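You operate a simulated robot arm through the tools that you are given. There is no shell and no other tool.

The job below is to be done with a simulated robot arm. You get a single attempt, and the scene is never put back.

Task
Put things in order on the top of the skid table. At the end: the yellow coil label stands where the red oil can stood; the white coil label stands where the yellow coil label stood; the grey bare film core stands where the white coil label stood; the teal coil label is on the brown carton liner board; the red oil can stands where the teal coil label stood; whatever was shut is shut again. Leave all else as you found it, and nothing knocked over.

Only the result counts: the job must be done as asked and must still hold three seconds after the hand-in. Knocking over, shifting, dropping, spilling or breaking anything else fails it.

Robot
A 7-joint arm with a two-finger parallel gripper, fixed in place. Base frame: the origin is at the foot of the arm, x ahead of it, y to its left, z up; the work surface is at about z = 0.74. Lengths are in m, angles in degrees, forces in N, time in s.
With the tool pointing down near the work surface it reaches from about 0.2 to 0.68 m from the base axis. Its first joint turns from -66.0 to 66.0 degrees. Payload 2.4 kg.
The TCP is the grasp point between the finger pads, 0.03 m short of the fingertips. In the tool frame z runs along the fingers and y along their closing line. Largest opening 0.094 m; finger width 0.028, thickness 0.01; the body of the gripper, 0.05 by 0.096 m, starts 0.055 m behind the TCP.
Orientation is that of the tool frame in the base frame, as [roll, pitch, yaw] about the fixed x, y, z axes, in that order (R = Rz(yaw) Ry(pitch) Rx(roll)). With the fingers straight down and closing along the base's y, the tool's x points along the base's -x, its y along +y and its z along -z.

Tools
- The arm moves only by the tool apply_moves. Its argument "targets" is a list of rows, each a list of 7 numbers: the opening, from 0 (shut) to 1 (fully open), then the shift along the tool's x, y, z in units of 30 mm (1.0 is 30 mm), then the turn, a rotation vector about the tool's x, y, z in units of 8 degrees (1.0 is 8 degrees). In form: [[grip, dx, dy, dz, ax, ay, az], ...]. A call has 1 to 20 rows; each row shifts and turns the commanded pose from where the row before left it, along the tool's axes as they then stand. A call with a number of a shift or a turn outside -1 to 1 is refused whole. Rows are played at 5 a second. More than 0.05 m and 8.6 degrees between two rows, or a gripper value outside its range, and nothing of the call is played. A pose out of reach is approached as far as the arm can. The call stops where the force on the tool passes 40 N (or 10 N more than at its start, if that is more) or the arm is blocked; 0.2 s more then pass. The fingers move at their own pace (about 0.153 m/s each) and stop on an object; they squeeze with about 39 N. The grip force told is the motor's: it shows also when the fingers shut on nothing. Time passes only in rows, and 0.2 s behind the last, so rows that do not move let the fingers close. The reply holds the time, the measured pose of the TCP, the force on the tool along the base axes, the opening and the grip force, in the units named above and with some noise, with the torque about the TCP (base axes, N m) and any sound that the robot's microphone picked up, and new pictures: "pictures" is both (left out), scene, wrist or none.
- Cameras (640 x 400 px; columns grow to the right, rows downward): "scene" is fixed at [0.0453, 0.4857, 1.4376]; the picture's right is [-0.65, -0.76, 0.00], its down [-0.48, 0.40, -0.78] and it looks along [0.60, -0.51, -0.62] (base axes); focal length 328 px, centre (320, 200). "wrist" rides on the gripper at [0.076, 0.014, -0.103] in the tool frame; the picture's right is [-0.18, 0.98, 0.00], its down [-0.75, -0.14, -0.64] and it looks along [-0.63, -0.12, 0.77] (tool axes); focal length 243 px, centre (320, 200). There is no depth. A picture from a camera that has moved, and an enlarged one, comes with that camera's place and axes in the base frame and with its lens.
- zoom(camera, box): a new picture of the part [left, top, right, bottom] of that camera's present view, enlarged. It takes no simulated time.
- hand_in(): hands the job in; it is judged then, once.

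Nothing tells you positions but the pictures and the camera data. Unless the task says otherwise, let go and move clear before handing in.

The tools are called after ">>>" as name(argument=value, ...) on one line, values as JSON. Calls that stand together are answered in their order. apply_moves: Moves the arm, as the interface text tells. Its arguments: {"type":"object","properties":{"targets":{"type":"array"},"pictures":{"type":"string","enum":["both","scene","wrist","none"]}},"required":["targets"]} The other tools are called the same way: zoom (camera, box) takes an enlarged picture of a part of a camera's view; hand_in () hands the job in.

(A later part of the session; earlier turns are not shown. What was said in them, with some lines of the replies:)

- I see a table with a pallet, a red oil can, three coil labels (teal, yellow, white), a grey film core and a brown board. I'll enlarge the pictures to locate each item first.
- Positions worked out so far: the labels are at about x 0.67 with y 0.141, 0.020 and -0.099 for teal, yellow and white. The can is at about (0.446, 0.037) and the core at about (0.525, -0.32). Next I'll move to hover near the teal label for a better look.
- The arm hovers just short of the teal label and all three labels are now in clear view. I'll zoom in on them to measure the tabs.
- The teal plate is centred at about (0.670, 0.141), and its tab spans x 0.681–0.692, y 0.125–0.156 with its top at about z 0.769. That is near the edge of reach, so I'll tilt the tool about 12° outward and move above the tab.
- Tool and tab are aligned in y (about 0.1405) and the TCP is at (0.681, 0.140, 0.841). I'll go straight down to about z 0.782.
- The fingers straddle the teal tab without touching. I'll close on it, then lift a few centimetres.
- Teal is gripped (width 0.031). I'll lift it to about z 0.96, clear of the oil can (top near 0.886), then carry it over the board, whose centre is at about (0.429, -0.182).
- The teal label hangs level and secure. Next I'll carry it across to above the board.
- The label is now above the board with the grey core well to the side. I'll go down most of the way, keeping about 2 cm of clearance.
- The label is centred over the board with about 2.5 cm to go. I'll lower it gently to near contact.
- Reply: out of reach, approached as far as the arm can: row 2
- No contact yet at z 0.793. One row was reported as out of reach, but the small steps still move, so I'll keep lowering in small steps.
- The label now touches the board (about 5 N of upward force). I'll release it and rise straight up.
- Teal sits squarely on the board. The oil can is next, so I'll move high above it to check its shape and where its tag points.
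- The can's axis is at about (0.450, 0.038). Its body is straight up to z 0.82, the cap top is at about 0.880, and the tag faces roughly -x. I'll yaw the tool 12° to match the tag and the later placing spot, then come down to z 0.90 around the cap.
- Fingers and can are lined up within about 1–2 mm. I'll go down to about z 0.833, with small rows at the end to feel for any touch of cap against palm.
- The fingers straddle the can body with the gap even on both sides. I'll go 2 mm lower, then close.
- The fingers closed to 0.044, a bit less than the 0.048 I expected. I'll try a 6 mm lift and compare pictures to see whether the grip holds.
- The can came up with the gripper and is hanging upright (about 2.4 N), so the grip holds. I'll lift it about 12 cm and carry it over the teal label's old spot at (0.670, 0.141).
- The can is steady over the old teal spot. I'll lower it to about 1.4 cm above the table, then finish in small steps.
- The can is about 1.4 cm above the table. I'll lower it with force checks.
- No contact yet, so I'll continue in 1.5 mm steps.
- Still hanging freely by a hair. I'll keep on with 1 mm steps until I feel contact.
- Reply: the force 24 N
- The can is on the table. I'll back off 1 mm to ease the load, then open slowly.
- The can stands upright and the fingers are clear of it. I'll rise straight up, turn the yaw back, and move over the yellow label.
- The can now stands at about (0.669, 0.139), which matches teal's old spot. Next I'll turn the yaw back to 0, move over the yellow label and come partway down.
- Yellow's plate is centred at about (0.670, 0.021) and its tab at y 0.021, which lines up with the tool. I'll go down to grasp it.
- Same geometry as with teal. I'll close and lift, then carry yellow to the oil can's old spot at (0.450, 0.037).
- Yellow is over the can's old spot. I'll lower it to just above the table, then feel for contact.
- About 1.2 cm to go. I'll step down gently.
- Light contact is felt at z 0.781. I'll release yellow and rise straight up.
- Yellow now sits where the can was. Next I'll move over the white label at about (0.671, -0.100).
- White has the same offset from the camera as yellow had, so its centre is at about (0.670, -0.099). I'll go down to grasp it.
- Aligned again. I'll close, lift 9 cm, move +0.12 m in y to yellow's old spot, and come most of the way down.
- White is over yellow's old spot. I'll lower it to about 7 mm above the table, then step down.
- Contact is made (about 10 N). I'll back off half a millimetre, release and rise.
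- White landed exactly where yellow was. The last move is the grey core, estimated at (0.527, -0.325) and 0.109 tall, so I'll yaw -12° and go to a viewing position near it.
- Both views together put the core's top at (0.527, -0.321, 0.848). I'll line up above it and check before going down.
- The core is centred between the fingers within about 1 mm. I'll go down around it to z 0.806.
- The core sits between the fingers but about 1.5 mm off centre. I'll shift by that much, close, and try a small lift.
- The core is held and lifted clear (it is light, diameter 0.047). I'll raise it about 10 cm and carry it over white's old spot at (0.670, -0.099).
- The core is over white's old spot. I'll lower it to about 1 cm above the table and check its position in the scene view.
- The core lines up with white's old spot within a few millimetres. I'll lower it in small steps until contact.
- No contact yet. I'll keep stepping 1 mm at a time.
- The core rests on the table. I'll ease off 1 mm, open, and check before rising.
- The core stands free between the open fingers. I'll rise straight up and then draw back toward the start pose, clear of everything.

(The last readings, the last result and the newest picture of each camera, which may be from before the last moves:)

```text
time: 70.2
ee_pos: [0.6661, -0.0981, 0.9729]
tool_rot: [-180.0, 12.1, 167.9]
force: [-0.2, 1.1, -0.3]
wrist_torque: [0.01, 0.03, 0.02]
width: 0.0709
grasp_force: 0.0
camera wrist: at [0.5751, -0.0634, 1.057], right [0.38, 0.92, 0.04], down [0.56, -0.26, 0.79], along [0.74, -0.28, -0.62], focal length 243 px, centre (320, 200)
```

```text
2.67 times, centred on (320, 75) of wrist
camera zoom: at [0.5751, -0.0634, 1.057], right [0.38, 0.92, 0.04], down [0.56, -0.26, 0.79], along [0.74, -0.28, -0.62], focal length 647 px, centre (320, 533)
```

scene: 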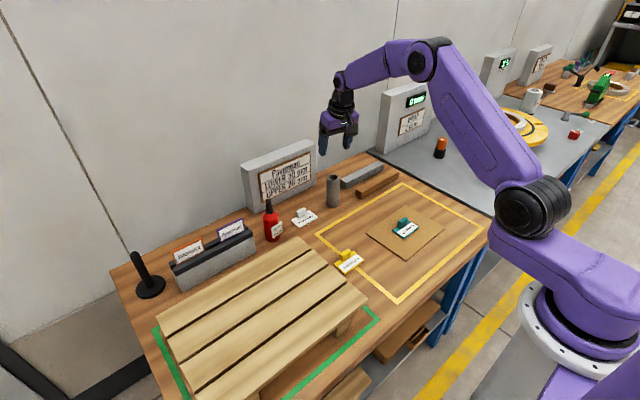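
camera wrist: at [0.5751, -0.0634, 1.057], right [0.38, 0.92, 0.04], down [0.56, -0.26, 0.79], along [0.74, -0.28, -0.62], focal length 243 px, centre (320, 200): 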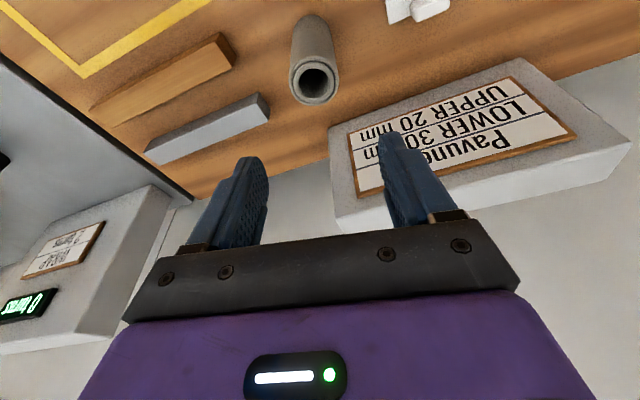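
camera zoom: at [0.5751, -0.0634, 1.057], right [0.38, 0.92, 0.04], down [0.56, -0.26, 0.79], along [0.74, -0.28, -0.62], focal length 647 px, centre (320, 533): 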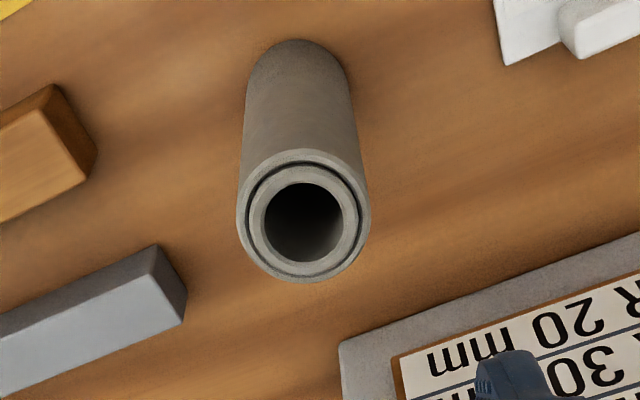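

Everything is in place: the core's top measures (0.669, -0.099), matching white's old spot. I'll draw the arm back and take a last look before handing in.

>>> apply_moves(targets=[[0.75, 0.856, 0.234, -0.31, 0, 0, 0], [0.75, 0.856, 0.234, -0.31, 0, 0, 0], [0.75, 0.856, 0.234, -0.31, 0, 0, 0], [0.75, 0.856, 0.234, -0.31, 0, 0, 0], [0.75, 0.856, 0.234, -0.31, 0, 0, 0], [0.75, 0.856, 0.234, -0.31, 0, 0, 0], [0.75, 0.856, 0.234, -0.31, 0, 0, 0], [0.75, 0.856, 0.234, -0.31, 0, 0, 0]])

>>> zoom(camera="scene", box=[240, 150, 460, 290])

>>> zoom(camera="wrist", box=[60, 0, 460, 250])

```text
time: 72.0
ee_pos: [0.4658, 0.0029, 1.0003]
tool_rot: [179.8, 12.1, 167.9]
force: [0.3, 0.0, -0.2]
wrist_torque: [0.03, 0.04, 0.04]
width: 0.0703
grasp_force: 0.0
camera wrist: at [0.3749, 0.0374, 1.0851], right [0.38, 0.92, 0.04], down [0.56, -0.26, 0.79], along [0.74, -0.28, -0.62], focal length 243 px, centre (320, 200)
```

scene: 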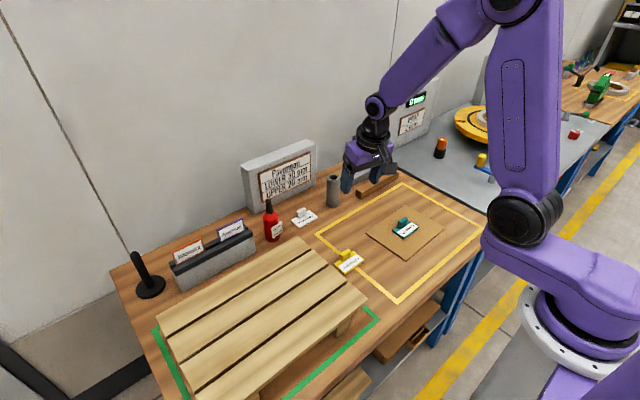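
wrist: 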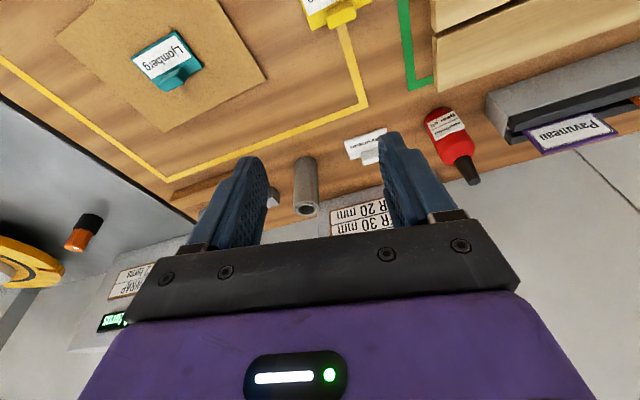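

```text
2.86 times, centred on (350, 220) of scene
camera zoom: at [0.0453, 0.4857, 1.4376], right [-0.65, -0.76, 0.0], down [-0.48, 0.4, -0.78], along [0.6, -0.51, -0.62], focal length 938 px, centre (234, 143)
```

zoom: 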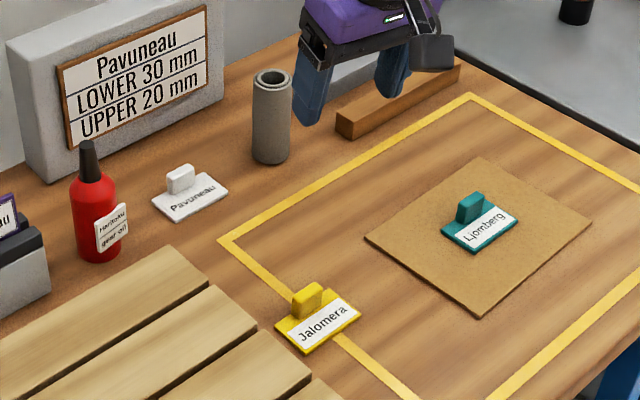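

```text
1.60 times, centred on (260, 125) of wrist
camera zoom: at [0.3749, 0.0374, 1.0851], right [0.38, 0.92, 0.04], down [0.56, -0.26, 0.79], along [0.74, -0.28, -0.62], focal length 388 px, centre (416, 320)
```

zoom: 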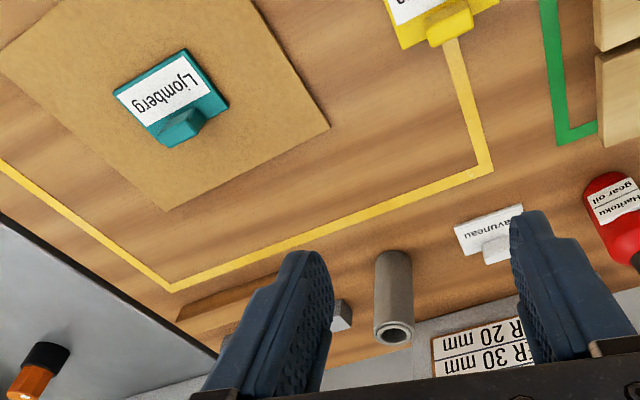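

The last pictures show everything where it should be:
- **Teal label:** on the board.
- **Oil can:** on teal's old spot.
- **Yellow label:** on the can's old spot.
- **White label:** on yellow's old spot.
- **Grey core:** standing on white's old spot.

Nothing was opened or knocked over, and the arm is clear, so I'm handing in.

>>> hand_in()

```text
The job is handed in.
```

I moved all five items and handed the job in. The result of the check hasn't come back to me. By the last pictures, each item stood where you asked, within a few millimetres:

| Item | Where it is now |
|---|---|
| Teal coil label | on the brown carton liner board, near the middle |
| Red oil can | upright where the teal label stood |
| Yellow coil label | where the red oil can stood |
| White coil label | where the yellow label stood |
| Grey bare film core | upright where the white label stood |

I opened nothing, so there was nothing to shut again. Nothing was knocked over or dropped, and nothing else was touched. The gripper was empty and the arm clear of the items when I handed in.
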